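You operate a simulated robot arm through the tools that you are given. There is no shell and no other tool.

Carry out the task below with a simulated two-armed robot. There is one attempt and no reset: what you move stays moved.

Task
Fit the projector's picture to the screen.
Fine: slide the lens cover open; set the tilt wheel to ON MARK, the shape slider to SQUARE and the zoom slider to FITS by the cart's displays; leave the projector on.

The check looks at the end state, three seconds after you hand in, the way a careful person would. Anything else that was tipped, shoved, dropped, spilled or broken makes it a failure. Lids that push on must go on centred and level and be pressed home; caps that screw on are set level and turned clockwise until they are tight.

Robot
Two 7-joint arms with two-finger parallel grippers on one trunk that stands fixed in place. Base frame: the origin is at the foot of the trunk, x ahead of it, y to its left, z up. Units: m, degrees, N and s.
The left shoulder is at [0.05, 0.158, 1.183], the right one opposite. With the tool pointing down near the work surface each hand reaches from about 0.22 to 0.66 m from the base axis, measured 20 degrees to its own side. Payload 3.91 kg a hand.
Tool frame (each hand has its own): the origin (TCP) lies between the finger pads and is the grasp point; the fingertips stand 0.03 m ahead of it; z points along the fingers, y is the line along which they close. Largest opening 0.11 m; finger width 0.02, thickness 0.01; the body of the gripper, 0.048 by 0.112 m, starts 0.055 m behind the TCP.
Orientation is that of the tool frame in the base frame, as a unit quaternion [w, x, y, z]. With the fingers straight down and closing along the base's y, the tool's x points along the base's -x, its y along +y and its z along -z.

Tools
- The arms move only by the tool nudge_tool. It takes "left_deltas", "right_deltas" or both (then of equal length, played together; a hand with none holds still); each is a list of rows, each a list of 3 entries, a list of its own where there are three numbers: the finger opening in cm, from 0 to 11, then the shift along the tool's x, y, z in units of 40 mm (1.0 is 40 mm), then the turn, a rotation vector about the tool's x, y, z in units of 5 degrees (1.0 is 5 degrees). In form: [[grip, [x, y, z], [ax, ay, az]], ...]. A call has 1 to 20 rows; each row shifts and turns the commanded pose from where the row before left it, along the tool's axes as they then stand. A call with a number of a shift or a turn outside -1 to 1 is refused whole. Each row takes 0.2 s and may step no farther than 0.05 m and 8.6 degrees from the row before; otherwise, or with a gripper value out of range, the whole call is refused. Where a pose cannot be reached the arm comes as near as it can. A force on the tool above 40 N (or 10 N above the force at the start of the call, whichever is more), or a blocked arm, ends the call early, and 0.2 s more pass. The fingers move at their own pace (about 0.153 m/s each) and stop on an object; they squeeze with about 20 N. The grip force told is the motor's: it shows also when the fingers shut on nothing. Time passes only in rows, and 0.2 s behind the last, so rows that do not move let the fingers close. The reply holds the time, the measured pose of the TCP, the force on the tool along the base axes, the opening and the grip force, in the units named above and with some noise, with the torque about the TCP (base axes, N m) and any sound that the robot's microphone picked up.
- Cameras (640 x 400 px; columns grow to the right, rows downward): "scene" is now at [0.1226, 0.0429, 1.3426]; the picture's right is [0.46, -0.89, 0.00], its down [-0.32, -0.16, -0.93] and it looks along [0.83, 0.43, -0.36] (base axes); focal length 240 px, centre (320, 200). "left" rides on the left gripper at [0.072, -0.017, -0.103] in its tool frame; the picture's right is [0.23, 0.97, 0.00], its down [-0.76, 0.18, -0.62] and it looks along [-0.61, 0.14, 0.78] (tool axes); focal length 222 px, centre (320, 200). "right" rides on the right gripper at [0.072, 0.017, -0.103] in its tool frame; the picture's right is [-0.23, 0.97, 0.00], its down [-0.76, -0.18, -0.62] and it looks along [-0.61, -0.14, 0.78] (tool axes); focal length 222 px, centre (320, 200). There is no depth. A picture from a camera that has moved, and an enlarged one, comes with that camera's place and axes in the base frame and with its lens.
- capture(camera): a new picture of that camera. The clock stands still meanwhile.
- lift_body(by): slides the trunk up (or, below 0, down) by that many m; the arms and the scene camera ride with it, the base frame stays. It gives what a move gives, with no picture.
- aim_head(pan, tilt): turns the head with the scene camera to pan (to the left, within 80 degrees either way) and tilt (down, from -29 to 69), counted from straight ahead of the robot. It gives what a move gives.
- close_up(camera, box): a new picture of the part [left, top, right, bottom] of that camera's present view, enlarged. The clock stands still meanwhile.
- close_job(): hands the job in; it is judged then, once.

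Places have to be worked out from the pictures, the camera data and where the tool is seen. Open the grippers and draw the arms clear of the work before you hand the job in, unless the task says otherwise.

The tools are called after "Emit:" by a JSON object that holds its "method" and its "body". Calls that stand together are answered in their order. nudge_tool: Moves the arms, as the interface text tells. Its arguments: {"type":"object","properties":{"left_deltas":{"type":"array","items":{"type":"array"}},"right_deltas":{"type":"array","items":{"type":"array"}}},"required":[]} The other tools are called the same way: lift_body (by) moves the trunk up or down; aim_head (pan, tilt) turns the head that bears the scene camera; capture (camera) takes a picture; close_up (camera, box) takes an enlarged picture of a part of a camera's view; close_job () hands the job in.

At the start:

```text
time: 0.0
left_ee_pos: [0.3078, 0.463, 1.3088]
left_tcp_rot: [0.0, 0.0, 1.0, 0.0]
left_contact_force: [0.3, 0.7, -0.4]
left_wrist_torque: [0.0, 0.02, -0.02]
left_finger_gap: 0.1102
left_gripper_force: 0.1
right_ee_pos: [0.3386, 0.0508, 1.2366]
right_tcp_rot: [0.0, 0.0, 1.0, 0.0]
right_contact_force: [-0.4, 0.4, 0.0]
right_wrist_torque: [-0.01, 0.04, 0.01]
right_finger_gap: 0.11
right_gripper_force: 0.0
trunk travel left (down, up): [-0.425, 0.057]
head pan, tilt (commanded): [27.2, 21.1]
```

scene: 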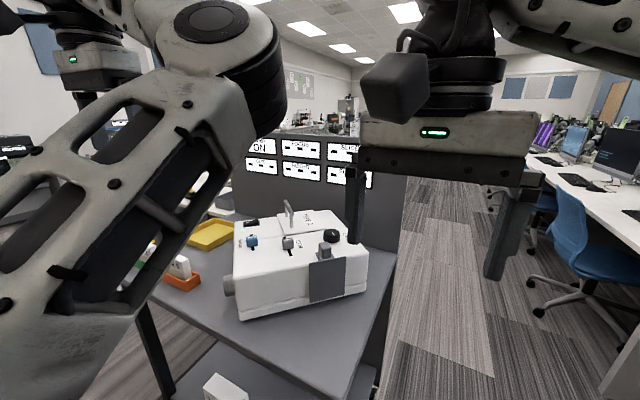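
right: 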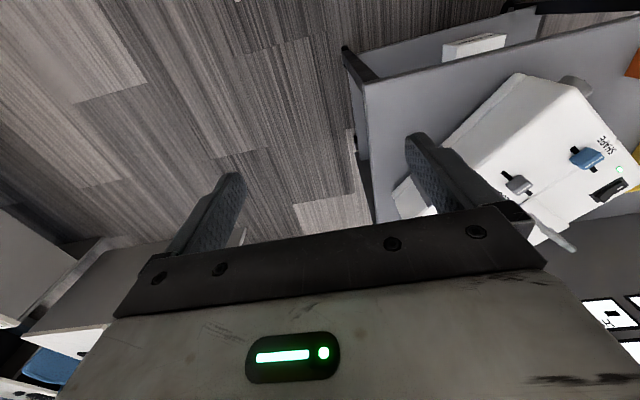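
left: 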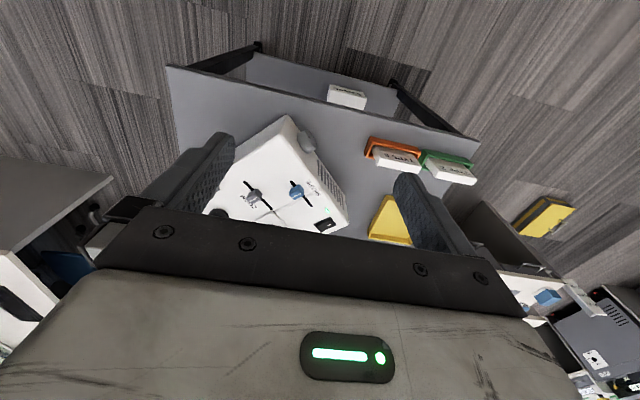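

The projector sits on a cart ahead-left, with a display panel behind it. I take enlarged pictures to read the displays and the controls.

Emit:
{"method": "close_up", "body": {"camera": "scene", "box": [220, 120, 400, 330]}}

Emit:
{"method": "close_up", "body": {"camera": "left", "box": [160, 60, 480, 260]}}

Emit:
{"method": "close_up", "body": {"camera": "right", "box": [380, 60, 640, 260]}}

```text
1.90 times, centred on (310, 225) of scene
camera zoom: at [0.1226, 0.0429, 1.3426], right [0.46, -0.89, 0.0], down [-0.32, -0.16, -0.93], along [0.83, 0.43, -0.36], focal length 456 px, centre (339, 152)
```

zoom: 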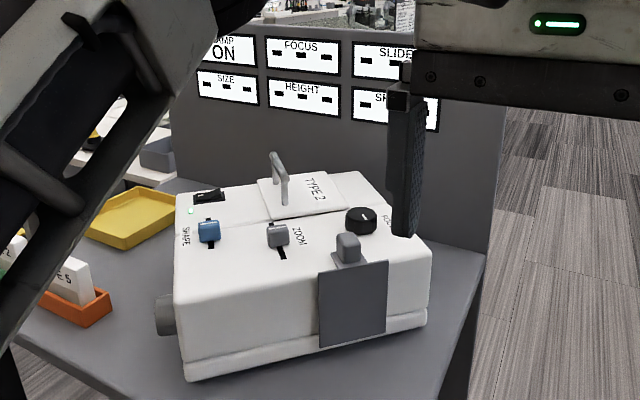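

```text
2.00 times, centred on (320, 160) of left
camera zoom: at [0.2339, 0.4459, 1.4121], right [-0.23, 0.97, 0.0], down [0.76, 0.18, 0.62], along [0.61, 0.14, -0.78], focal length 444 px, centre (320, 280)
```

zoom: 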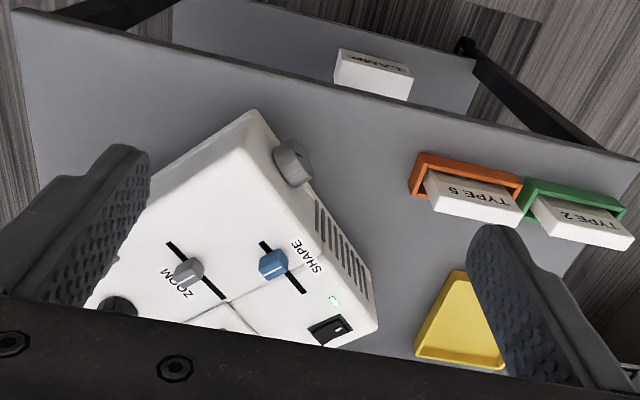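

```text
2.00 times, centred on (510, 160) of right
camera zoom: at [0.2642, 0.0655, 1.3404], right [0.23, 0.97, 0.0], down [0.76, -0.18, 0.62], along [0.61, -0.14, -0.78], focal length 444 px, centre (-60, 280)
```

zoom: 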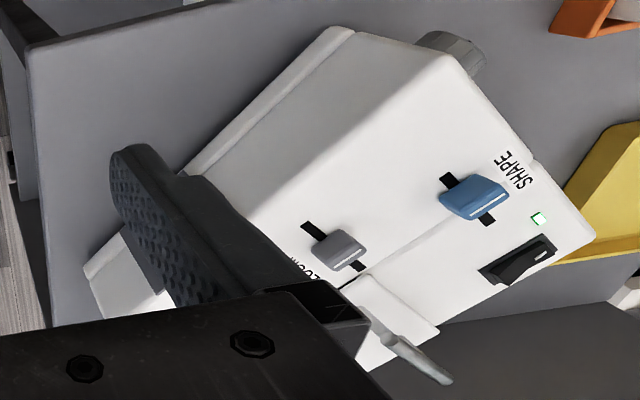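

The shape knob triangulates to about [0.54, 0.46, 1.005], and the zoom knob to about [0.58, 0.38, 1.0]. The cover tab is near [0.60, 0.28, 1.0]. The right hand blocks the view, so I swing it away to the right and back before looking again.

Emit:
{"method": "nudge_tool", "body": {"right_deltas": [[5, [0, -1, 0], [0, 0, 0]], [5, [0, -1, 0], [0, 0, 0]], [5, [0, -1, 0], [0, 0, 0]], [5, [0, -1, 0], [0, 0, 0]], [5, [0, -1, 0], [0, 0, 0]], [5, [0, -1, 0], [0, 0, 0]], [5, [0, -1, 0], [0, 0, 0]]]}}

Emit:
{"method": "capture", "body": {"camera": "scene"}}

```text
time: 1.6
left_ee_pos: [0.3052, 0.4623, 1.3095]
left_tcp_rot: [0.0, 0.0, 1.0, 0.001]
left_contact_force: [-0.1, -0.1, 0.7]
left_wrist_torque: [0.04, -0.03, -0.04]
left_finger_gap: 0.1103
left_gripper_force: 0.1
right_ee_pos: [0.3373, -0.2282, 1.2343]
right_tcp_rot: [0.0, -0.001, 1.0, 0.001]
right_contact_force: [-0.1, -0.4, -0.1]
right_wrist_torque: [0.0, -0.02, 0.03]
right_finger_gap: 0.0501
right_gripper_force: 0.1
trunk travel left (down, up): [-0.425, 0.057]
head pan, tilt (commanded): [27.2, 21.1]
```

```text
taken
camera scene: at [0.1223, 0.0423, 1.3426], right [0.46, -0.89, 0.0], down [-0.32, -0.16, -0.93], along [0.83, 0.43, -0.36], focal length 240 px, centre (320, 200)
```

scene: 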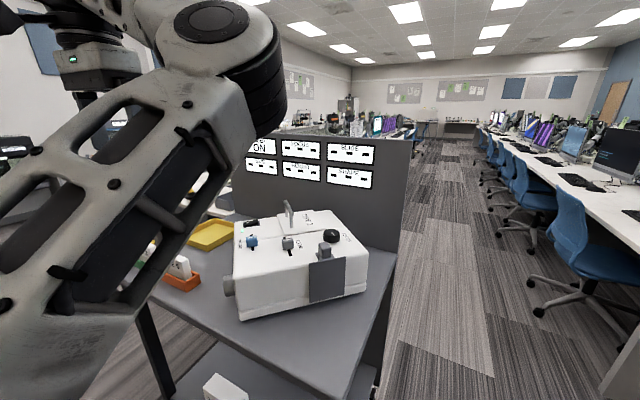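

The view of the projector is clear now. I enlarge the displays and the body.

Emit:
{"method": "close_up", "body": {"camera": "scene", "box": [230, 130, 390, 195]}}

Emit:
{"method": "close_up", "body": {"camera": "scene", "box": [210, 190, 380, 330]}}

```text
4.00 times, centred on (310, 162) of scene
camera zoom: at [0.1223, 0.0423, 1.3426], right [0.46, -0.89, 0.0], down [-0.32, -0.16, -0.93], along [0.83, 0.43, -0.36], focal length 958 px, centre (360, 350)
```

zoom: 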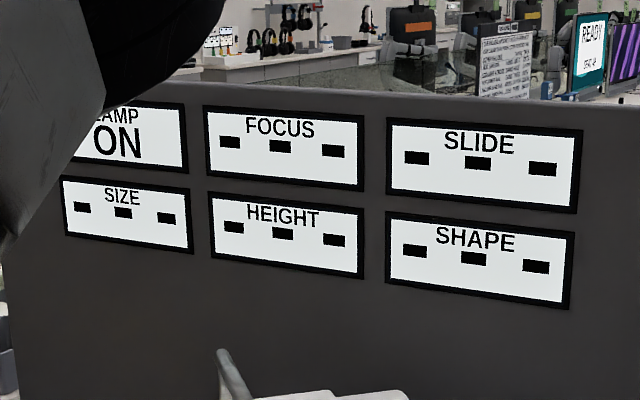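

```text
2.86 times, centred on (295, 260) of scene
camera zoom: at [0.1223, 0.0423, 1.3426], right [0.46, -0.89, 0.0], down [-0.32, -0.16, -0.93], along [0.83, 0.43, -0.36], focal length 684 px, centre (391, 29)
```

zoom: 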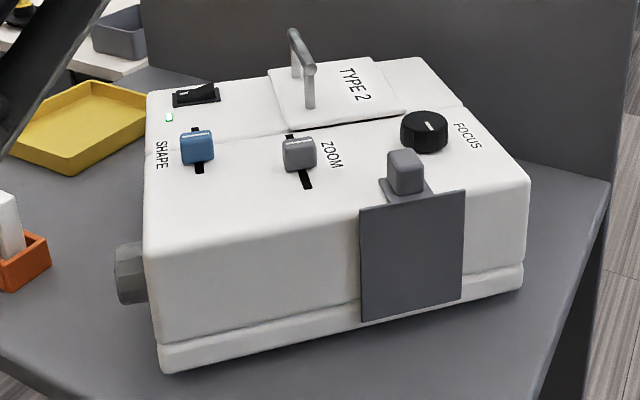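

The displays are blank dashes while the cover is shut. I bring the left hand over the near side of the projector, still well above it, to look down with its camera.

Emit:
{"method": "nudge_tool", "body": {"left_deltas": [[5, [-0.6, -0.5, 0.4], [0, 0, 0]], [5, [-0.6, -0.5, 0.4], [0, 0, 0]], [5, [-0.6, -0.5, 0.4], [0, 0, 0]], [5, [-0.6, -0.5, 0.4], [0, 0, 0]], [5, [0, 0, 0], [0, 0, 0]]]}}

Emit:
{"method": "capture", "body": {"camera": "left"}}

Emit:
{"method": "capture", "body": {"camera": "scene"}}

```text
time: 2.8
left_ee_pos: [0.4051, 0.3811, 1.2444]
left_tcp_rot: [0.0, 0.0, 1.0, 0.001]
left_contact_force: [-0.1, -0.3, 0.8]
left_wrist_torque: [-0.04, 0.0, -0.03]
left_finger_gap: 0.0503
left_gripper_force: 0.1
right_ee_pos: [0.3372, -0.2273, 1.2355]
right_tcp_rot: [0.0, 0.001, 1.0, 0.0]
right_contact_force: [-0.2, 0.1, 0.1]
right_wrist_torque: [-0.02, -0.02, 0.0]
right_finger_gap: 0.0501
right_gripper_force: 0.1
trunk travel left (down, up): [-0.425, 0.057]
head pan, tilt (commanded): [27.2, 21.1]
```

```text
taken
camera left: at [0.3313, 0.3635, 1.3476], right [-0.23, 0.97, 0.0], down [0.76, 0.18, 0.62], along [0.61, 0.14, -0.78], focal length 222 px, centre (320, 200)
```

left: 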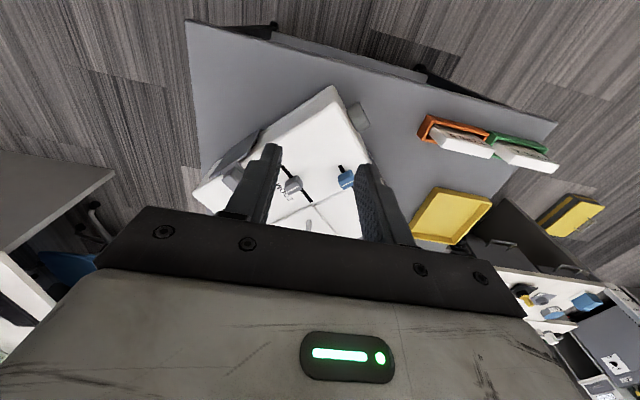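

```text
taken
camera scene: at [0.1224, 0.0429, 1.3426], right [0.46, -0.89, 0.0], down [-0.32, -0.16, -0.93], along [0.83, 0.43, -0.36], focal length 240 px, centre (320, 200)
```

scene: 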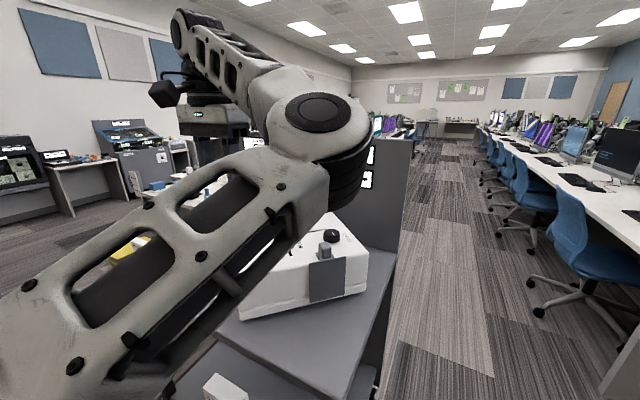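

The left wrist camera sees the top and side of the projector. I enlarge it.

Emit:
{"method": "close_up", "body": {"camera": "left", "box": [180, 70, 400, 250]}}

Emit:
{"method": "capture", "body": {"camera": "right"}}

```text
2.22 times, centred on (290, 160) of left
camera zoom: at [0.3313, 0.3635, 1.3476], right [-0.23, 0.97, 0.0], down [0.76, 0.18, 0.62], along [0.61, 0.14, -0.78], focal length 494 px, centre (387, 289)
```

zoom: 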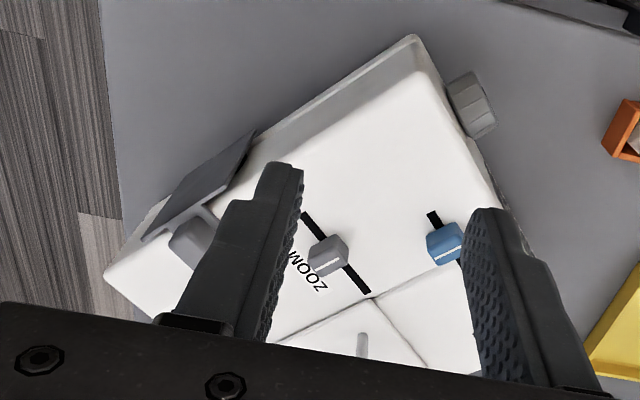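

```text
taken
camera right: at [0.2639, -0.2122, 1.3379], right [0.23, 0.97, 0.0], down [0.76, -0.18, 0.62], along [0.61, -0.14, -0.78], focal length 222 px, centre (320, 200)
```

right: 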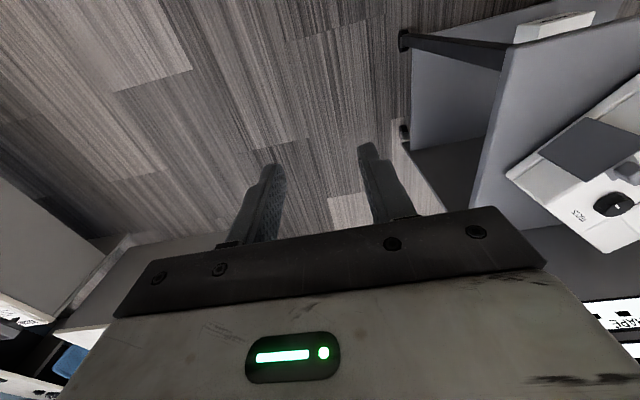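

The geometry so far: the projector is turned about 45° (width axis about (0.71, −0.71), depth axis about (0.71, 0.71)). I turn the left hand 45° to match and move it in front of the lens cover for a close look at how it slides.

Emit:
{"method": "nudge_tool", "body": {"left_deltas": [[10, [0, 0, 0], [0, 0, -1]], [10, [0, 0, 0], [0, 0, -1]], [10, [0, 0, 0], [0, 0, -1]], [10, [0, 0, 0], [0, 0, -1]], [10, [0, 0, 0], [0, 0, -1]], [10, [0, 0, 0], [0, 0, -1]], [10, [0, 0, 0], [0, 0, -1]], [10, [0, 0, 0], [0, 0, -1]], [10, [0, 0, 0], [0, 0, -1]], [10, [0.58, -0.69, 0.3], [0, 0, 0]], [10, [0.58, -0.69, 0.3], [0, 0, 0]], [10, [0.58, -0.69, 0.3], [0, 0, 0]], [10, [0.58, -0.69, 0.3], [0, 0, 0]], [10, [0.58, -0.69, 0.3], [0, 0, 0]], [10, [0, 0, 0], [0, 0, 0]]]}}

Emit:
{"method": "capture", "body": {"camera": "left"}}

Emit:
{"method": "capture", "body": {"camera": "scene"}}

```text
time: 6.0
left_ee_pos: [0.419, 0.3554, 1.2275]
left_tcp_rot: [0.0, -0.383, 0.924, 0.0]
left_contact_force: [-1.2, 0.0, 0.7]
left_wrist_torque: [-0.02, 0.02, 0.0]
left_finger_gap: 0.1001
left_gripper_force: 0.1
left hand out of reach, approached as far as the arm can: row 10, 11, 12, 13, 14
right_ee_pos: [0.3373, -0.227, 1.2349]
right_tcp_rot: [0.0, 0.0, 1.0, 0.001]
right_contact_force: [0.3, -0.4, 0.2]
right_wrist_torque: [-0.02, 0.02, 0.0]
right_finger_gap: 0.0501
right_gripper_force: 0.0
trunk travel left (down, up): [-0.425, 0.057]
head pan, tilt (commanded): [27.2, 21.1]
```

```text
taken
camera left: at [0.3801, 0.292, 1.3297], right [-0.85, 0.53, 0.0], down [0.41, 0.66, 0.62], along [0.33, 0.53, -0.78], focal length 222 px, centre (320, 200)
```

left: 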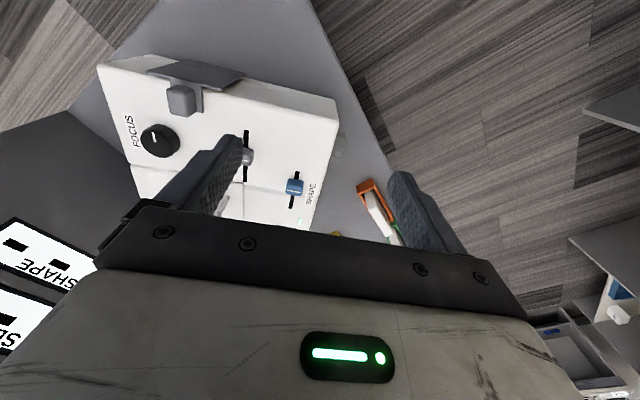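

```text
taken
camera scene: at [0.1226, 0.0429, 1.3426], right [0.46, -0.89, 0.0], down [-0.32, -0.16, -0.93], along [0.83, 0.43, -0.36], focal length 240 px, centre (320, 200)
```

scene: 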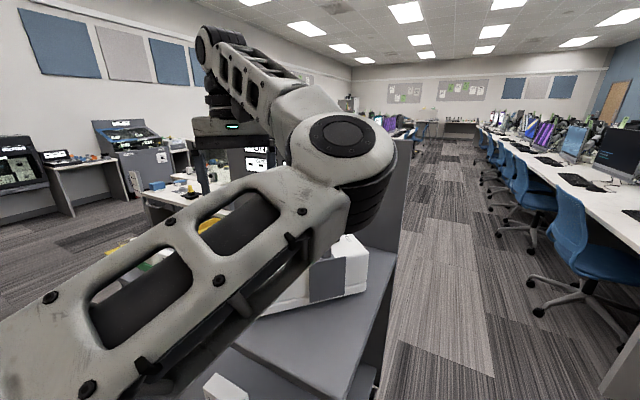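

The yawed pose hits an arm limit partway, but this view shows the top clearly. I enlarge it before choosing another hand yaw.

Emit:
{"method": "close_up", "body": {"camera": "left", "box": [80, 40, 360, 240]}}

Emit:
{"method": "close_up", "body": {"camera": "left", "box": [90, 50, 250, 150]}}

```text
2.00 times, centred on (220, 140) of left
camera zoom: at [0.3801, 0.292, 1.3297], right [-0.85, 0.53, 0.0], down [0.41, 0.66, 0.62], along [0.33, 0.53, -0.78], focal length 444 px, centre (520, 320)
```

zoom: 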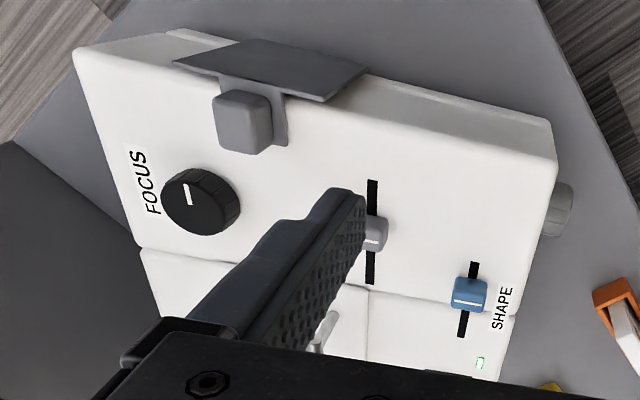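

```text
4.00 times, centred on (170, 100) of left
camera zoom: at [0.3801, 0.292, 1.3297], right [-0.85, 0.53, 0.0], down [0.41, 0.66, 0.62], along [0.33, 0.53, -0.78], focal length 888 px, centre (920, 600)
```

zoom: 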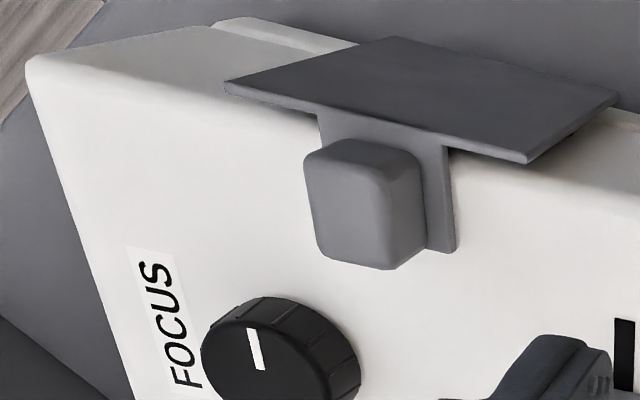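

Slot ends from two views agree with a top surface near z≈0.985 and a yaw of 45°. I turn the hand back towards yaw 0 and onward to −45°, where the fingers close along the slots' direction, and check the reach.

Emit:
{"method": "nudge_tool", "body": {"left_deltas": [[10, [0, 0, 0], [0, 0, 1]], [10, [0, 0, 0], [0, 0, 1]], [10, [0, 0, 0], [0, 0, 1]], [10, [0, 0, 0], [0, 0, 1]], [10, [0, 0, 0], [0, 0, 1]], [10, [0, 0, 0], [0, 0, 1]], [10, [0, 0, 0], [0, 0, 1]], [10, [0, 0, 0], [0, 0, 1]], [10, [0, 0, 0], [0, 0, 1]]]}}

```text
time: 8.0
left_ee_pos: [0.4216, 0.3558, 1.2277]
left_tcp_rot: [0.0, 0.0, 1.0, 0.0]
left_contact_force: [0.0, -1.4, -0.5]
left_wrist_torque: [0.02, -0.02, -0.01]
left_finger_gap: 0.1001
left_gripper_force: 0.1
right_ee_pos: [0.3372, -0.2275, 1.2354]
right_tcp_rot: [0.0, -0.001, 1.0, 0.0]
right_contact_force: [1.0, 0.2, 0.4]
right_wrist_torque: [0.01, 0.0, -0.02]
right_finger_gap: 0.05
right_gripper_force: 0.0
trunk travel left (down, up): [-0.425, 0.057]
head pan, tilt (commanded): [27.2, 21.1]
```

The command follows the reached pose, so there is no jump to worry about. I continue turning to yaw −45°.

Emit:
{"method": "nudge_tool", "body": {"left_deltas": [[10, [0, 0, 0], [0, 0, 1]], [10, [0, 0, 0], [0, 0, 1]], [10, [0, 0, 0], [0, 0, 1]], [10, [0, 0, 0], [0, 0, 1]], [10, [0, 0, 0], [0, 0, 1]], [10, [0, 0, 0], [0, 0, 1]], [10, [0, 0, 0], [0, 0, 1]], [10, [0, 0, 0], [0, 0, 1]], [10, [0, 0, 0], [0, 0, 1]]]}}

Emit:
{"method": "capture", "body": {"camera": "left"}}

Emit:
{"method": "capture", "body": {"camera": "scene"}}

```text
time: 10.0
left_ee_pos: [0.4208, 0.3545, 1.2281]
left_tcp_rot: [0.0, 0.384, 0.924, 0.0]
left_contact_force: [0.2, 0.8, 0.1]
left_wrist_torque: [0.02, 0.0, 0.02]
left_finger_gap: 0.1003
left_gripper_force: 0.0
right_ee_pos: [0.3383, -0.2277, 1.2349]
right_tcp_rot: [0.0, -0.001, 1.0, 0.0]
right_contact_force: [0.3, 1.2, -0.4]
right_wrist_torque: [0.0, -0.01, 0.03]
right_finger_gap: 0.05
right_gripper_force: 0.0
trunk travel left (down, up): [-0.425, 0.057]
head pan, tilt (commanded): [27.2, 21.1]
```

```text
taken
camera left: at [0.358, 0.3937, 1.3318], right [0.53, 0.85, 0.0], down [0.66, -0.41, 0.62], along [0.53, -0.33, -0.78], focal length 222 px, centre (320, 200)
```

left: 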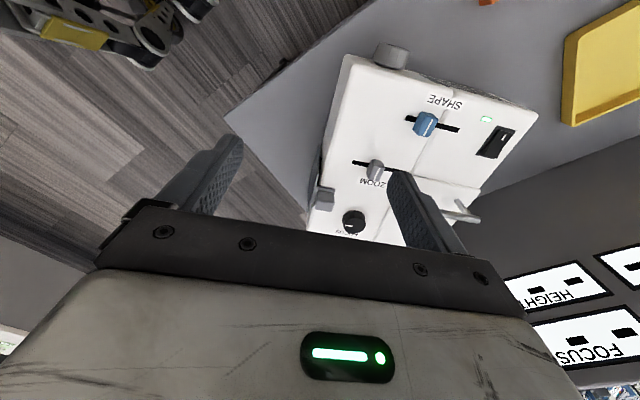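

```text
taken
camera scene: at [0.1226, 0.0429, 1.3425], right [0.46, -0.89, 0.0], down [-0.32, -0.16, -0.93], along [0.83, 0.43, -0.36], focal length 240 px, centre (320, 200)
```

scene: 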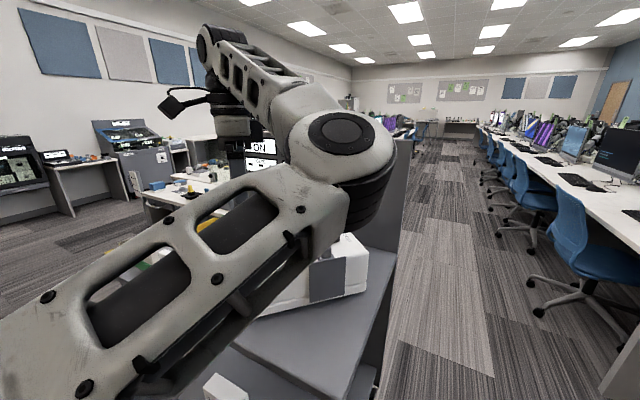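

At yaw −45° the left arm is comfortable. The display panel triangulates to x≈1.03, running along y (SHAPE y≈0.37, HEIGHT y≈0.60, SIZE y≈0.84, z≈1.08–1.17). I'll use the right hand as a second camera aimed at the panel, kept well to the right; first the shift and the yaw.

Emit:
{"method": "nudge_tool", "body": {"right_deltas": [[5, [-0.8, 0.54, -0.53], [0, 0, 0]], [5, [-0.8, 0.54, -0.53], [0, 0, 0]], [5, [-0.8, 0.54, -0.53], [0, 0, 0]], [5, [-0.8, 0.54, -0.53], [0, 0, 0]], [5, [-0.8, 0.54, -0.53], [0, 0, 0]], [5, [0, 0, 0], [0, 0, -1]], [5, [0, 0, 0], [0, 0, -1]], [5, [0, 0, 0], [0, 0, -1]], [5, [0, 0, 0], [0, 0, -1]], [5, [0, 0, 0], [0, 0, -1]], [5, [0, 0, 0], [0, 0, -1]], [5, [0, 0, 0], [0, 0, -1]], [5, [0, 0, 0], [0, 0, -1]], [5, [0, 0, 0], [0, 0, -1]], [5, [0, 0, 0], [0, 0, -1]], [5, [0, 0, 0], [0, 0, -1]], [5, [0, 0, 0], [0, 0, -1]]]}}

Emit:
{"method": "nudge_tool", "body": {"right_deltas": [[5, [0, 0, 0], [0, -1, 0]], [5, [0, 0, 0], [0, -1, 0]], [5, [0, 0, 0], [0, -1, 0]], [5, [0, 0, 0], [0, -1, 0]], [5, [0, 0, 0], [0, -1, 0]], [5, [0, 0, 0], [0, -1, 0]], [5, [0, 0, 0], [0, -1, 0]], [5, [0, 0, 0], [0, -1, 0]], [5, [0, 0, 0], [0, -1, 0]], [5, [0, 0, 0], [0, -1, 0]], [5, [0, 0, 0], [0, -1, 0]], [5, [0, 0, 0], [0, -1, 0]]]}}

Emit:
{"method": "capture", "body": {"camera": "right"}}

Emit:
{"method": "capture", "body": {"camera": "scene"}}

```text
time: 13.6
left_ee_pos: [0.4216, 0.3546, 1.2294]
left_tcp_rot: [0.0, 0.382, 0.924, 0.0]
left_contact_force: [0.7, -0.1, 0.0]
left_wrist_torque: [-0.04, 0.03, 0.0]
left_finger_gap: 0.1
left_gripper_force: 0.2
right_ee_pos: [0.4043, -0.0924, 1.2721]
right_tcp_rot: [0.001, -0.499, 0.866, 0.0]
right_contact_force: [-0.3, -1.6, 0.2]
right_wrist_torque: [0.02, 0.0, 0.0]
right_finger_gap: 0.0503
right_gripper_force: 0.2
right hand out of reach, approached as far as the arm can: row 9, 10, 11, 12, 13, 14, 15, 16, 17
trunk travel left (down, up): [-0.425, 0.057]
head pan, tilt (commanded): [27.2, 21.1]
```

```text
time: 16.2
left_ee_pos: [0.4223, 0.3547, 1.2286]
left_tcp_rot: [0.0, 0.382, 0.924, -0.001]
left_contact_force: [0.0, -1.1, -0.8]
left_wrist_torque: [-0.01, -0.03, -0.01]
left_finger_gap: 0.1002
left_gripper_force: 0.1
right_ee_pos: [0.4024, -0.0923, 1.2714]
right_tcp_rot: [0.434, -0.433, 0.75, 0.249]
right_contact_force: [1.1, 0.1, 0.1]
right_wrist_torque: [0.0, 0.03, -0.01]
right_finger_gap: 0.05
right_gripper_force: 0.0
trunk travel left (down, up): [-0.425, 0.057]
head pan, tilt (commanded): [27.2, 21.1]
```

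```text
taken
camera right: at [0.3251, -0.1948, 1.2588], right [-0.79, 0.58, 0.2], down [0.07, -0.23, 0.97], along [0.61, 0.78, 0.14], focal length 222 px, centre (320, 200)
```

right: 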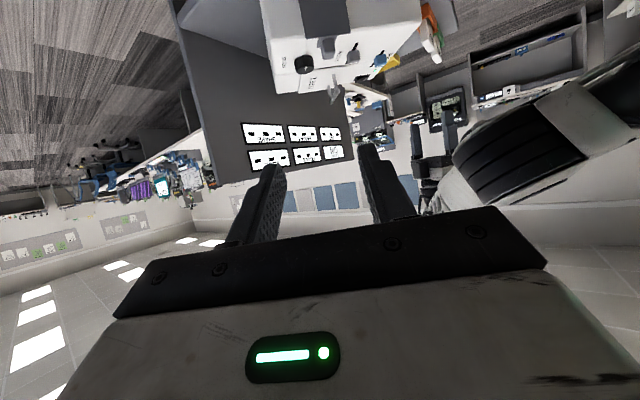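

```text
taken
camera scene: at [0.1226, 0.0428, 1.3426], right [0.46, -0.89, 0.0], down [-0.32, -0.16, -0.93], along [0.83, 0.43, -0.36], focal length 240 px, centre (320, 200)
```

scene: 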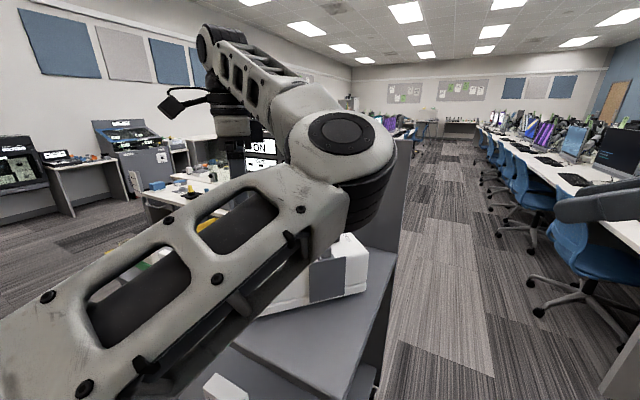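

The right camera sees all six displays upside down, the projector and the left hand. I check how readable it is.

Emit:
{"method": "close_up", "body": {"camera": "right", "box": [230, 110, 360, 180]}}

Emit:
{"method": "close_up", "body": {"camera": "right", "box": [240, 0, 480, 120]}}

```text
4.92 times, centred on (295, 145) of right
camera zoom: at [0.3251, -0.1948, 1.2588], right [-0.79, 0.58, 0.2], down [0.07, -0.23, 0.97], along [0.61, 0.78, 0.14], focal length 1094 px, centre (443, 471)
```

zoom: 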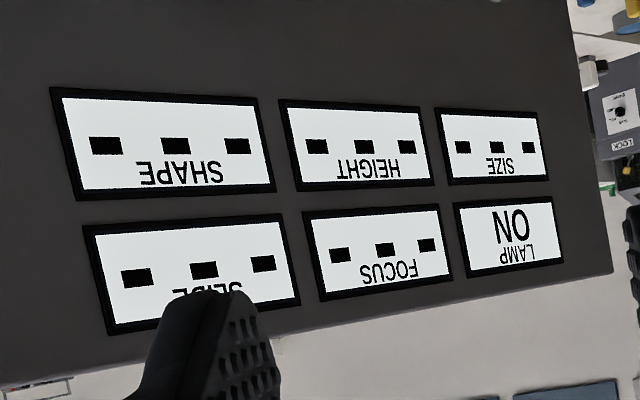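

```text
2.67 times, centred on (360, 60) of right
camera zoom: at [0.3251, -0.1948, 1.2588], right [-0.79, 0.58, 0.2], down [0.07, -0.23, 0.97], along [0.61, 0.78, 0.14], focal length 592 px, centre (213, 573)
```

zoom: 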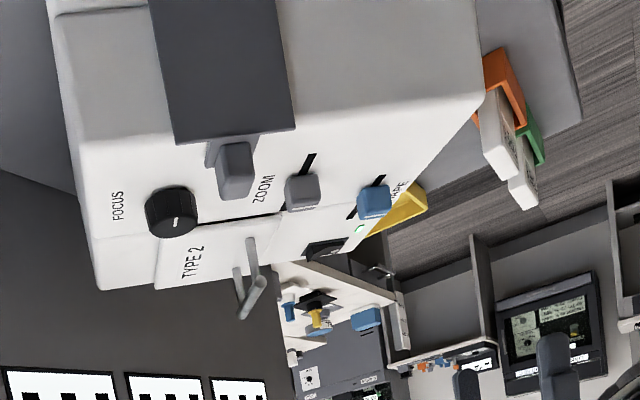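

The right camera works as a display reader. Now I bring the left hand over the cover tab at about (0.573, 0.262), stopping at z≈1.12 to verify alignment.

Emit:
{"method": "nudge_tool", "body": {"left_deltas": [[8, [-0.86, 0.21, 0.54], [0, 0, 0]], [8, [-0.86, 0.21, 0.54], [0, 0, 0]], [8, [-0.86, 0.21, 0.54], [0, 0, 0]], [8, [-0.86, 0.21, 0.54], [0, 0, 0]], [8, [-0.86, 0.21, 0.54], [0, 0, 0]], [8, [0, 0, 0], [0, 0, 0]]]}}

Emit:
{"method": "capture", "body": {"camera": "left"}}

Emit:
{"method": "capture", "body": {"camera": "right"}}

Emit:
{"method": "capture", "body": {"camera": "scene"}}

```text
time: 17.6
left_ee_pos: [0.5784, 0.2727, 1.12]
left_tcp_rot: [0.001, 0.383, 0.924, 0.0]
left_contact_force: [-0.4, -0.2, -0.2]
left_wrist_torque: [0.01, 0.01, 0.04]
left_finger_gap: 0.0799
left_gripper_force: 0.1
left hand out of reach, approached as far as the arm can: row 1
right_ee_pos: [0.4034, -0.0912, 1.2699]
right_tcp_rot: [0.433, -0.432, 0.75, 0.25]
right_contact_force: [-0.3, 0.1, 0.5]
right_wrist_torque: [-0.02, -0.02, 0.01]
right_finger_gap: 0.05
right_gripper_force: 0.1
trunk travel left (down, up): [-0.425, 0.057]
head pan, tilt (commanded): [27.2, 21.1]
```

```text
taken
camera left: at [0.5138, 0.311, 1.223], right [0.53, 0.85, 0.0], down [0.66, -0.41, 0.62], along [0.53, -0.33, -0.78], focal length 222 px, centre (320, 200)
```

left: 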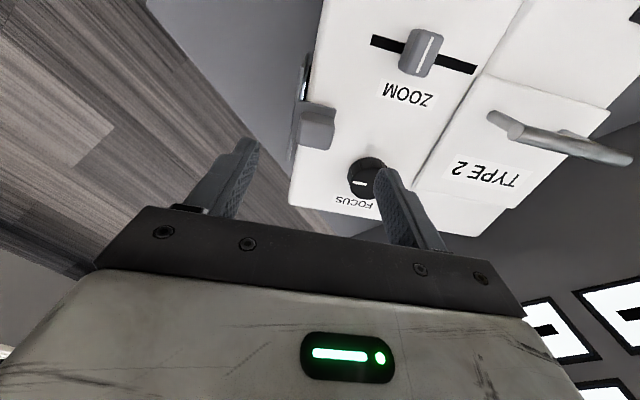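

```text
taken
camera right: at [0.325, -0.1946, 1.2589], right [-0.79, 0.58, 0.2], down [0.07, -0.23, 0.97], along [0.61, 0.78, 0.13], focal length 222 px, centre (320, 200)
```

right: 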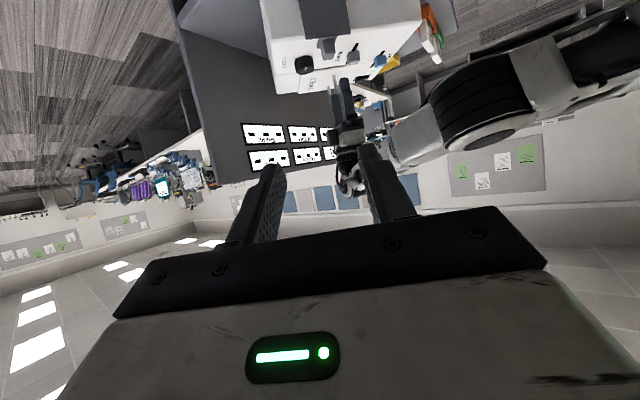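

```text
taken
camera scene: at [0.1225, 0.0429, 1.3426], right [0.46, -0.89, 0.0], down [-0.32, -0.16, -0.93], along [0.83, 0.43, -0.36], focal length 240 px, centre (320, 200)
```

scene: 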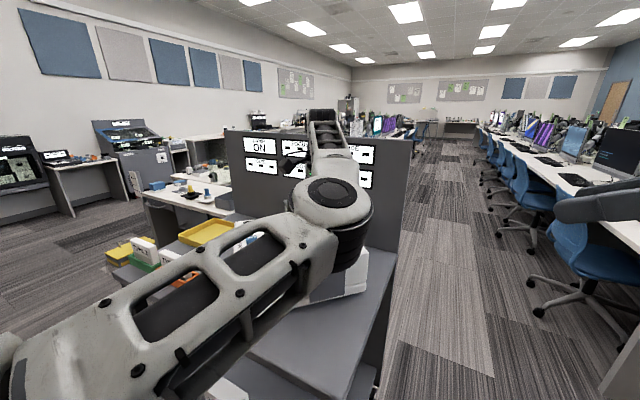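

The hand is over the cover area. I enlarge the left view to place the tab precisely relative to the fingers.

Emit:
{"method": "close_up", "body": {"camera": "left", "box": [220, 40, 440, 220]}}

Emit:
{"method": "close_up", "body": {"camera": "right", "box": [250, 0, 400, 110]}}

```text
2.22 times, centred on (330, 130) of left
camera zoom: at [0.5138, 0.311, 1.223], right [0.53, 0.85, 0.0], down [0.66, -0.41, 0.62], along [0.53, -0.33, -0.78], focal length 494 px, centre (298, 356)
```

zoom: 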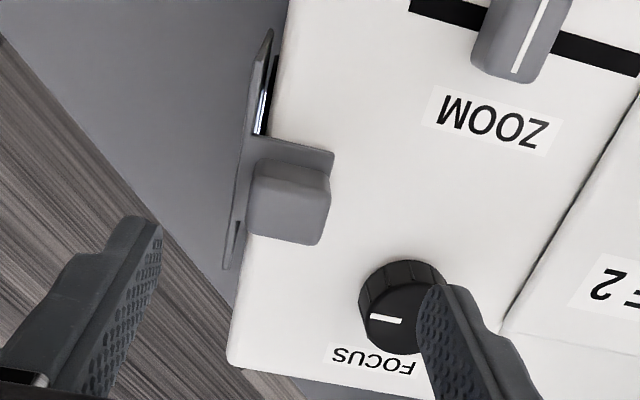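

```text
3.64 times, centred on (325, 55) of right
camera zoom: at [0.325, -0.1946, 1.2589], right [-0.79, 0.58, 0.2], down [0.07, -0.23, 0.97], along [0.61, 0.78, 0.13], focal length 808 px, centre (302, 727)
```

zoom: 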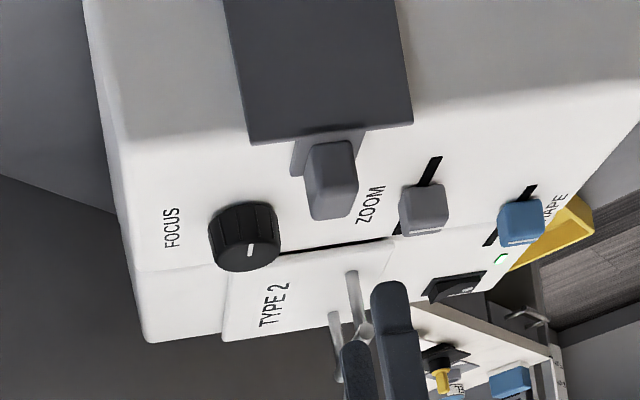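

The tab's centre comes out at about (0.580, 0.264) with its top at z≈1.025, and the FOCUS knob stays clear of a 5.5 cm finger opening. I correct the position by about 9 mm and descend to TCP z≈1.03, still open.

Emit:
{"method": "nudge_tool", "body": {"left_deltas": [[5.5, [-0.18, -0.125, 0], [0, 0, 0]], [5.5, [0, 0, 0.5], [0, 0, 0]], [5.5, [0, 0, 0.5], [0, 0, 0]], [5.5, [0, 0, 0.5], [0, 0, 0]], [5.5, [0, 0, 0.5], [0, 0, 0]], [5.5, [0, 0, 0.25], [0, 0, 0]], [5.5, [0, 0, 0], [0, 0, 0]]]}}

Emit:
{"method": "capture", "body": {"camera": "left"}}

Emit:
{"method": "close_up", "body": {"camera": "right", "box": [250, 0, 400, 110]}}

```text
time: 19.2
left_ee_pos: [0.5771, 0.2602, 1.0307]
left_tcp_rot: [0.0, 0.382, 0.924, 0.0]
left_contact_force: [0.6, -0.1, -1.3]
left_wrist_torque: [0.04, 0.0, 0.0]
left_finger_gap: 0.0551
left_gripper_force: 0.1
right_ee_pos: [0.4036, -0.0927, 1.2712]
right_tcp_rot: [0.434, -0.432, 0.75, 0.25]
right_contact_force: [0.1, -0.5, -0.5]
right_wrist_torque: [-0.02, 0.03, 0.0]
right_finger_gap: 0.0502
right_gripper_force: 0.1
trunk travel left (down, up): [-0.425, 0.057]
head pan, tilt (commanded): [27.2, 21.1]
```

```text
taken
camera left: at [0.5143, 0.2983, 1.1338], right [0.53, 0.85, 0.0], down [0.66, -0.41, 0.62], along [0.53, -0.33, -0.78], focal length 222 px, centre (320, 200)
```

left: 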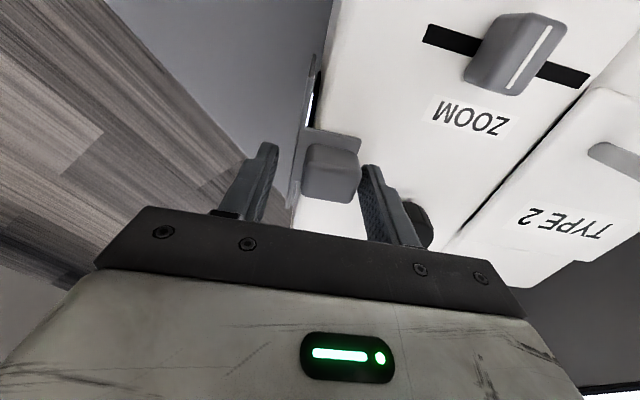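

```text
3.64 times, centred on (325, 55) of right
camera zoom: at [0.3252, -0.1946, 1.2588], right [-0.79, 0.58, 0.2], down [0.07, -0.23, 0.97], along [0.61, 0.78, 0.13], focal length 808 px, centre (302, 727)
```

zoom: 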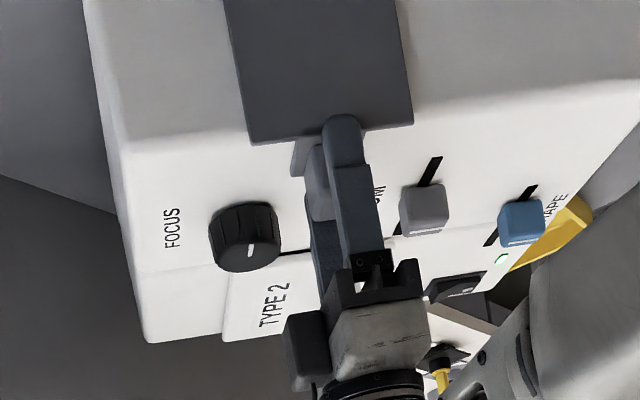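

The tab sits between the fingers, slightly towards the rear one. I shift 6 mm in depth and close on it.

Emit:
{"method": "nudge_tool", "body": {"left_deltas": [[5.5, [0, 0.15, 0], [0, 0, 0]], [3, [0, 0, 0], [0, 0, 0]], [1, [0, 0, 0], [0, 0, 0]], [1, [0, 0, 0], [0, 0, 0]]]}}

Emit:
{"method": "capture", "body": {"camera": "left"}}

```text
time: 20.2
left_ee_pos: [0.5822, 0.2633, 1.0299]
left_tcp_rot: [0.0, 0.382, 0.924, 0.0]
left_contact_force: [-4.2, -3.5, -3.5]
left_wrist_torque: [-0.13, 0.0, 0.01]
left_finger_gap: 0.0338
left_gripper_force: 45.1
right_ee_pos: [0.403, -0.0929, 1.2712]
right_tcp_rot: [0.433, -0.433, 0.75, 0.25]
right_contact_force: [-0.5, -0.3, -0.3]
right_wrist_torque: [-0.02, 0.03, 0.05]
right_finger_gap: 0.0501
right_gripper_force: 0.2
trunk travel left (down, up): [-0.425, 0.057]
head pan, tilt (commanded): [27.2, 21.1]
```

```text
taken
camera left: at [0.5186, 0.303, 1.134], right [0.53, 0.85, 0.0], down [0.66, -0.41, 0.62], along [0.53, -0.33, -0.78], focal length 222 px, centre (320, 200)
```

left: 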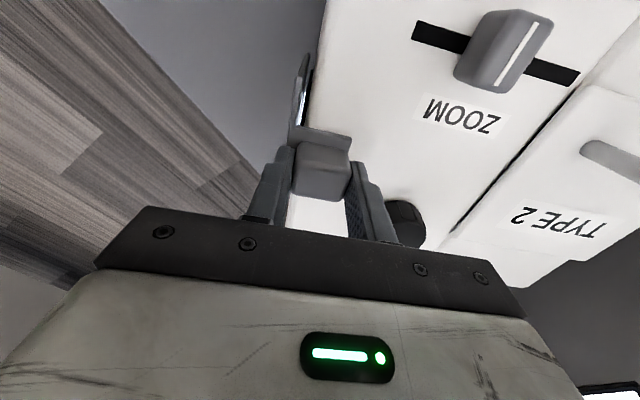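

Gripped at 3.4 cm. I test a small 6 mm slide towards the projector's left end (tool +x) and read the resistance.

Emit:
{"method": "nudge_tool", "body": {"left_deltas": [[1, [0.15, 0, 0], [0, 0, 0]], [1, [0, 0, 0], [0, 0, 0]]]}}

Emit:
{"method": "capture", "body": {"camera": "left"}}

```text
time: 20.8
left_ee_pos: [0.5766, 0.2683, 1.0298]
left_tcp_rot: [0.0, 0.383, 0.924, 0.0]
left_contact_force: [-4.2, -5.0, -2.1]
left_wrist_torque: [-0.25, 0.11, 0.08]
left_finger_gap: 0.0335
left_gripper_force: 44.9
right_ee_pos: [0.4027, -0.0928, 1.2705]
right_tcp_rot: [0.433, -0.433, 0.75, 0.25]
right_contact_force: [0.0, -0.2, 0.1]
right_wrist_torque: [-0.02, -0.01, -0.01]
right_finger_gap: 0.05
right_gripper_force: 0.1
trunk travel left (down, up): [-0.425, 0.057]
head pan, tilt (commanded): [27.2, 21.1]
```

```text
taken
camera left: at [0.5143, 0.3073, 1.134], right [0.53, 0.85, 0.0], down [0.66, -0.41, 0.62], along [0.53, -0.33, -0.78], focal length 222 px, centre (320, 200)
```

left: 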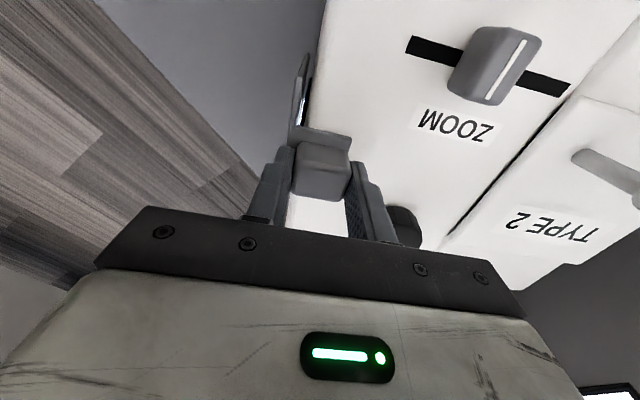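

The tab moved with the fingers along −w with little force, so the cover slides that way. I continue 40 mm in small steps.

Emit:
{"method": "nudge_tool", "body": {"left_deltas": [[1, [0.25, 0, 0], [0, 0, 0]], [1, [0.25, 0, 0], [0, 0, 0]], [1, [0.25, 0, 0], [0, 0, 0]], [1, [0.25, 0, 0], [0, 0, 0]]]}}

Emit:
{"method": "close_up", "body": {"camera": "right", "box": [230, 110, 360, 180]}}

Emit:
{"method": "close_up", "body": {"camera": "right", "box": [250, 0, 400, 110]}}

```text
time: 21.8
left_ee_pos: [0.5488, 0.2972, 1.0308]
left_tcp_rot: [0.0, 0.383, 0.924, -0.001]
left_contact_force: [-10.3, -13.0, -7.6]
left_wrist_torque: [-0.36, -0.71, -0.04]
left_finger_gap: 0.0337
left_gripper_force: 45.3
right_ee_pos: [0.4031, -0.0944, 1.2698]
right_tcp_rot: [0.433, -0.434, 0.749, 0.251]
right_contact_force: [0.1, 0.4, -0.2]
right_wrist_torque: [0.01, -0.03, -0.02]
right_finger_gap: 0.0501
right_gripper_force: 0.1
trunk travel left (down, up): [-0.425, 0.057]
head pan, tilt (commanded): [27.2, 21.1]
```

```text
4.92 times, centred on (295, 145) of right
camera zoom: at [0.3245, -0.1957, 1.2588], right [-0.79, 0.58, 0.2], down [0.07, -0.23, 0.97], along [0.61, 0.78, 0.14], focal length 1094 px, centre (443, 471)
```

zoom: 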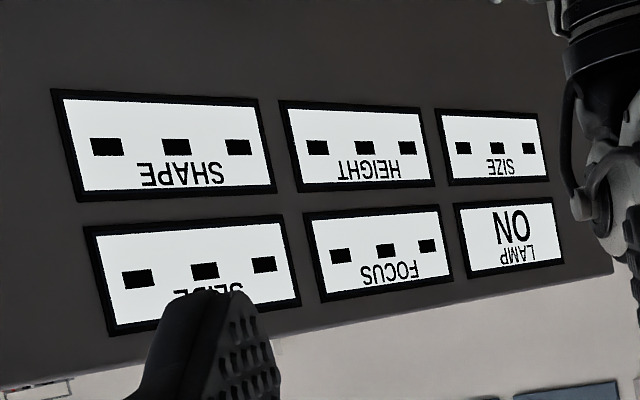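

```text
3.64 times, centred on (325, 55) of right
camera zoom: at [0.3245, -0.1957, 1.2588], right [-0.79, 0.58, 0.2], down [0.07, -0.23, 0.97], along [0.61, 0.78, 0.14], focal length 808 px, centre (302, 727)
```

zoom: 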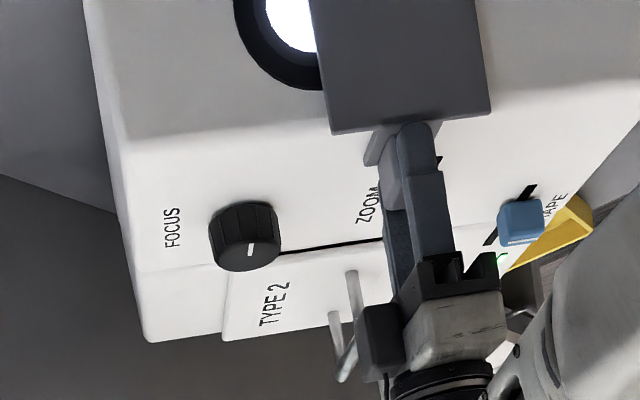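

The lens is appearing. The sideways load has grown to about 16 N along −d, so my path is slightly off the track; I ease the hand 1.5 mm in −d and read the force again.

Emit:
{"method": "nudge_tool", "body": {"left_deltas": [[1, [0, -0.04, 0], [0, 0, 0]], [1, [0, 0, 0], [0, 0, 0]]]}}

```text
time: 22.4
left_ee_pos: [0.5489, 0.2978, 1.0311]
left_tcp_rot: [0.0, 0.383, 0.924, 0.001]
left_contact_force: [-5.0, -6.0, -5.4]
left_wrist_torque: [-0.53, -0.04, -0.4]
left_finger_gap: 0.0338
left_gripper_force: 45.2
right_ee_pos: [0.4041, -0.0919, 1.2705]
right_tcp_rot: [0.433, -0.433, 0.75, 0.25]
right_contact_force: [-0.2, 0.6, 0.0]
right_wrist_torque: [0.03, 0.03, 0.0]
right_finger_gap: 0.05
right_gripper_force: 0.1
trunk travel left (down, up): [-0.425, 0.057]
head pan, tilt (commanded): [27.2, 21.1]
```

The side load dropped to about 8 N. I continue the slide with a slight −d drift to follow the track.

Emit:
{"method": "nudge_tool", "body": {"left_deltas": [[1, [0.25, -0.03, 0], [0, 0, 0]], [1, [0.25, -0.02, 0], [0, 0, 0]], [1, [0.25, -0.015, 0], [0, 0, 0]], [1, [0, 0, 0], [0, 0, 0]]]}}

Emit:
{"method": "close_up", "body": {"camera": "right", "box": [230, 0, 390, 180]}}

```text
time: 23.4
left_ee_pos: [0.5277, 0.3173, 1.0301]
left_tcp_rot: [0.001, 0.382, 0.924, 0.003]
left_contact_force: [12.4, 12.2, 1.8]
left_wrist_torque: [0.07, 0.03, -0.36]
left_finger_gap: 0.0337
left_gripper_force: 44.7
right_ee_pos: [0.4038, -0.0912, 1.2706]
right_tcp_rot: [0.432, -0.433, 0.751, 0.25]
right_contact_force: [-0.6, -0.2, -0.6]
right_wrist_torque: [0.02, 0.01, 0.02]
right_finger_gap: 0.05
right_gripper_force: 0.0
trunk travel left (down, up): [-0.425, 0.057]
head pan, tilt (commanded): [27.2, 21.1]
```

```text
2.22 times, centred on (310, 90) of right
camera zoom: at [0.3265, -0.1933, 1.2587], right [-0.79, 0.59, 0.2], down [0.08, -0.23, 0.97], along [0.61, 0.78, 0.13], focal length 494 px, centre (342, 444)
```

zoom: 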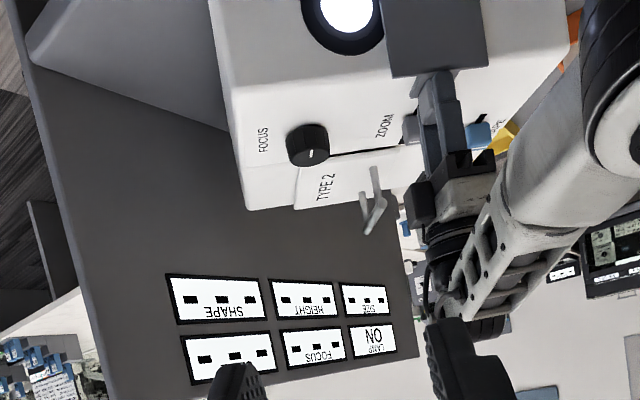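

Most of the lens is uncovered, and the side load reversed to +17 N, so I over-corrected. I ease back 1.8 mm and keep sliding 16 mm with only a tiny drift.

Emit:
{"method": "nudge_tool", "body": {"left_deltas": [[1, [0, 0.045, 0], [0, 0, 0]], [1, [0.2, -0.004, 0], [0, 0, 0]], [1, [0.2, -0.004, 0], [0, 0, 0]], [1, [0, 0, 0], [0, 0, 0]]]}}

Emit:
{"method": "close_up", "body": {"camera": "right", "box": [230, 0, 390, 180]}}

```text
time: 24.4
left_ee_pos: [0.5169, 0.3294, 1.0301]
left_tcp_rot: [0.002, 0.383, 0.924, 0.001]
left_contact_force: [16.1, 15.8, 4.7]
left_wrist_torque: [-0.11, 0.47, -0.02]
left_finger_gap: 0.0338
left_gripper_force: 45.1
right_ee_pos: [0.4054, -0.0916, 1.2701]
right_tcp_rot: [0.432, -0.433, 0.751, 0.25]
right_contact_force: [0.1, -0.6, 0.2]
right_wrist_torque: [0.03, 0.03, -0.01]
right_finger_gap: 0.0502
right_gripper_force: 0.1
trunk travel left (down, up): [-0.425, 0.057]
head pan, tilt (commanded): [27.2, 21.1]
```

```text
2.22 times, centred on (310, 90) of right
camera zoom: at [0.3268, -0.1931, 1.2587], right [-0.79, 0.59, 0.2], down [0.08, -0.23, 0.97], along [0.61, 0.78, 0.13], focal length 494 px, centre (342, 444)
```

zoom: 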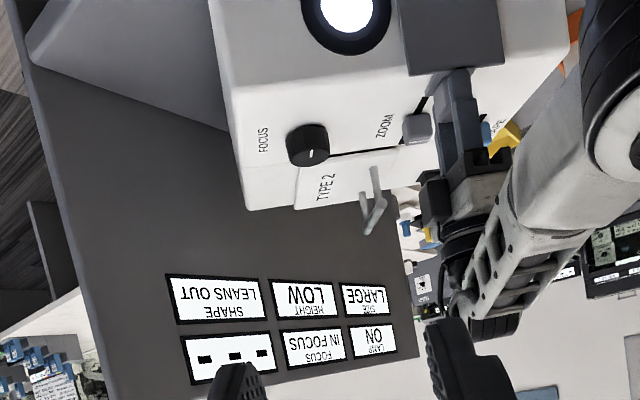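

The displays have come alive: SHAPE "LEANS OUT", HEIGHT "LOW", SIZE "LARGE", FOCUS "IN FOCUS". I relieve the +d side load by shifting 2 mm.

Emit:
{"method": "nudge_tool", "body": {"left_deltas": [[1, [0, 0.05, 0], [0, 0, 0]], [1, [0, 0, 0], [0, 0, 0]]]}}

Emit:
{"method": "capture", "body": {"camera": "left"}}

```text
time: 25.0
left_ee_pos: [0.5169, 0.329, 1.0312]
left_tcp_rot: [0.001, 0.383, 0.924, -0.001]
left_contact_force: [6.0, 6.9, 5.0]
left_wrist_torque: [0.6, -0.17, 0.22]
left_finger_gap: 0.0338
left_gripper_force: 45.3
right_ee_pos: [0.4043, -0.0927, 1.2702]
right_tcp_rot: [0.434, -0.432, 0.75, 0.249]
right_contact_force: [0.1, -0.4, -0.1]
right_wrist_torque: [0.0, -0.02, 0.03]
right_finger_gap: 0.0504
right_gripper_force: 0.0
trunk travel left (down, up): [-0.425, 0.057]
head pan, tilt (commanded): [27.2, 21.1]
```

```text
taken
camera left: at [0.4531, 0.3684, 1.1341], right [0.53, 0.85, 0.0], down [0.66, -0.41, 0.62], along [0.53, -0.33, -0.78], focal length 222 px, centre (320, 200)
```

left: 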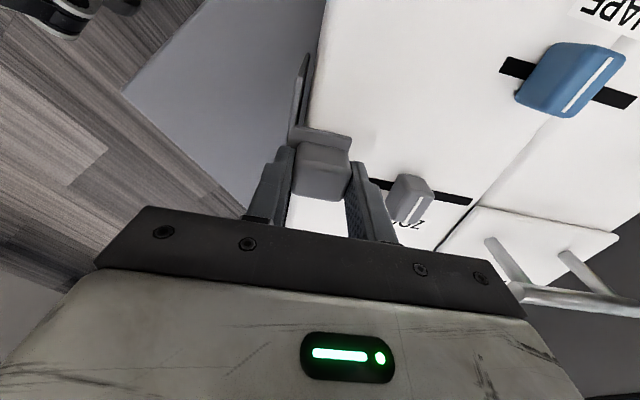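

The side load is down to about 9 N. I push another 6 mm to find whether the cover has an end stop.

Emit:
{"method": "nudge_tool", "body": {"left_deltas": [[1, [0.15, 0.02, 0], [0, 0, 0]], [1, [0, 0, 0], [0, 0, 0]]]}}

```text
time: 25.6
left_ee_pos: [0.5127, 0.333, 1.0307]
left_tcp_rot: [0.0, 0.383, 0.924, 0.0]
left_contact_force: [0.0, -1.6, 2.6]
left_wrist_torque: [0.35, -0.23, 0.04]
left_finger_gap: 0.0339
left_gripper_force: 45.1
right_ee_pos: [0.4039, -0.0933, 1.2717]
right_tcp_rot: [0.433, -0.433, 0.75, 0.25]
right_contact_force: [-0.4, 0.9, 0.2]
right_wrist_torque: [-0.01, -0.01, 0.0]
right_finger_gap: 0.0502
right_gripper_force: 0.0
trunk travel left (down, up): [-0.425, 0.057]
head pan, tilt (commanded): [27.2, 21.1]
```

The cover still moves freely with almost no force. I slide on another 10 mm watching for resistance.

Emit:
{"method": "nudge_tool", "body": {"left_deltas": [[1, [0.125, 0.0, 0], [0, 0, 0]], [1, [0.125, 0, 0], [0, 0, 0]], [1, [0, 0, 0], [0, 0, 0]]]}}

Emit:
{"method": "close_up", "body": {"camera": "right", "box": [230, 0, 390, 180]}}

```text
time: 26.4
left_ee_pos: [0.5105, 0.3354, 1.0312]
left_tcp_rot: [0.002, 0.387, 0.922, -0.002]
left_contact_force: [21.9, -28.2, 0.3]
left_wrist_torque: [-0.05, 0.16, 0.76]
left_finger_gap: 0.034
left_gripper_force: 44.7
right_ee_pos: [0.4062, -0.0956, 1.2688]
right_tcp_rot: [0.433, -0.432, 0.75, 0.252]
right_contact_force: [1.1, 0.7, -0.3]
right_wrist_torque: [-0.02, 0.01, 0.0]
right_finger_gap: 0.05
right_gripper_force: 0.0
trunk travel left (down, up): [-0.425, 0.057]
head pan, tilt (commanded): [27.2, 21.1]
```

```text
2.22 times, centred on (310, 90) of right
camera zoom: at [0.3278, -0.198, 1.2572], right [-0.79, 0.58, 0.2], down [0.08, -0.23, 0.97], along [0.61, 0.78, 0.14], focal length 494 px, centre (342, 444)
```

zoom: 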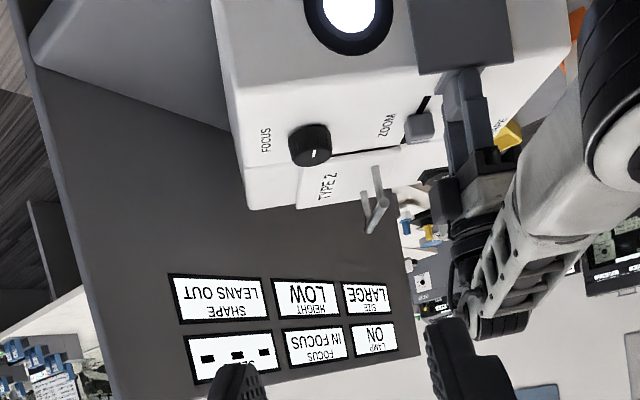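

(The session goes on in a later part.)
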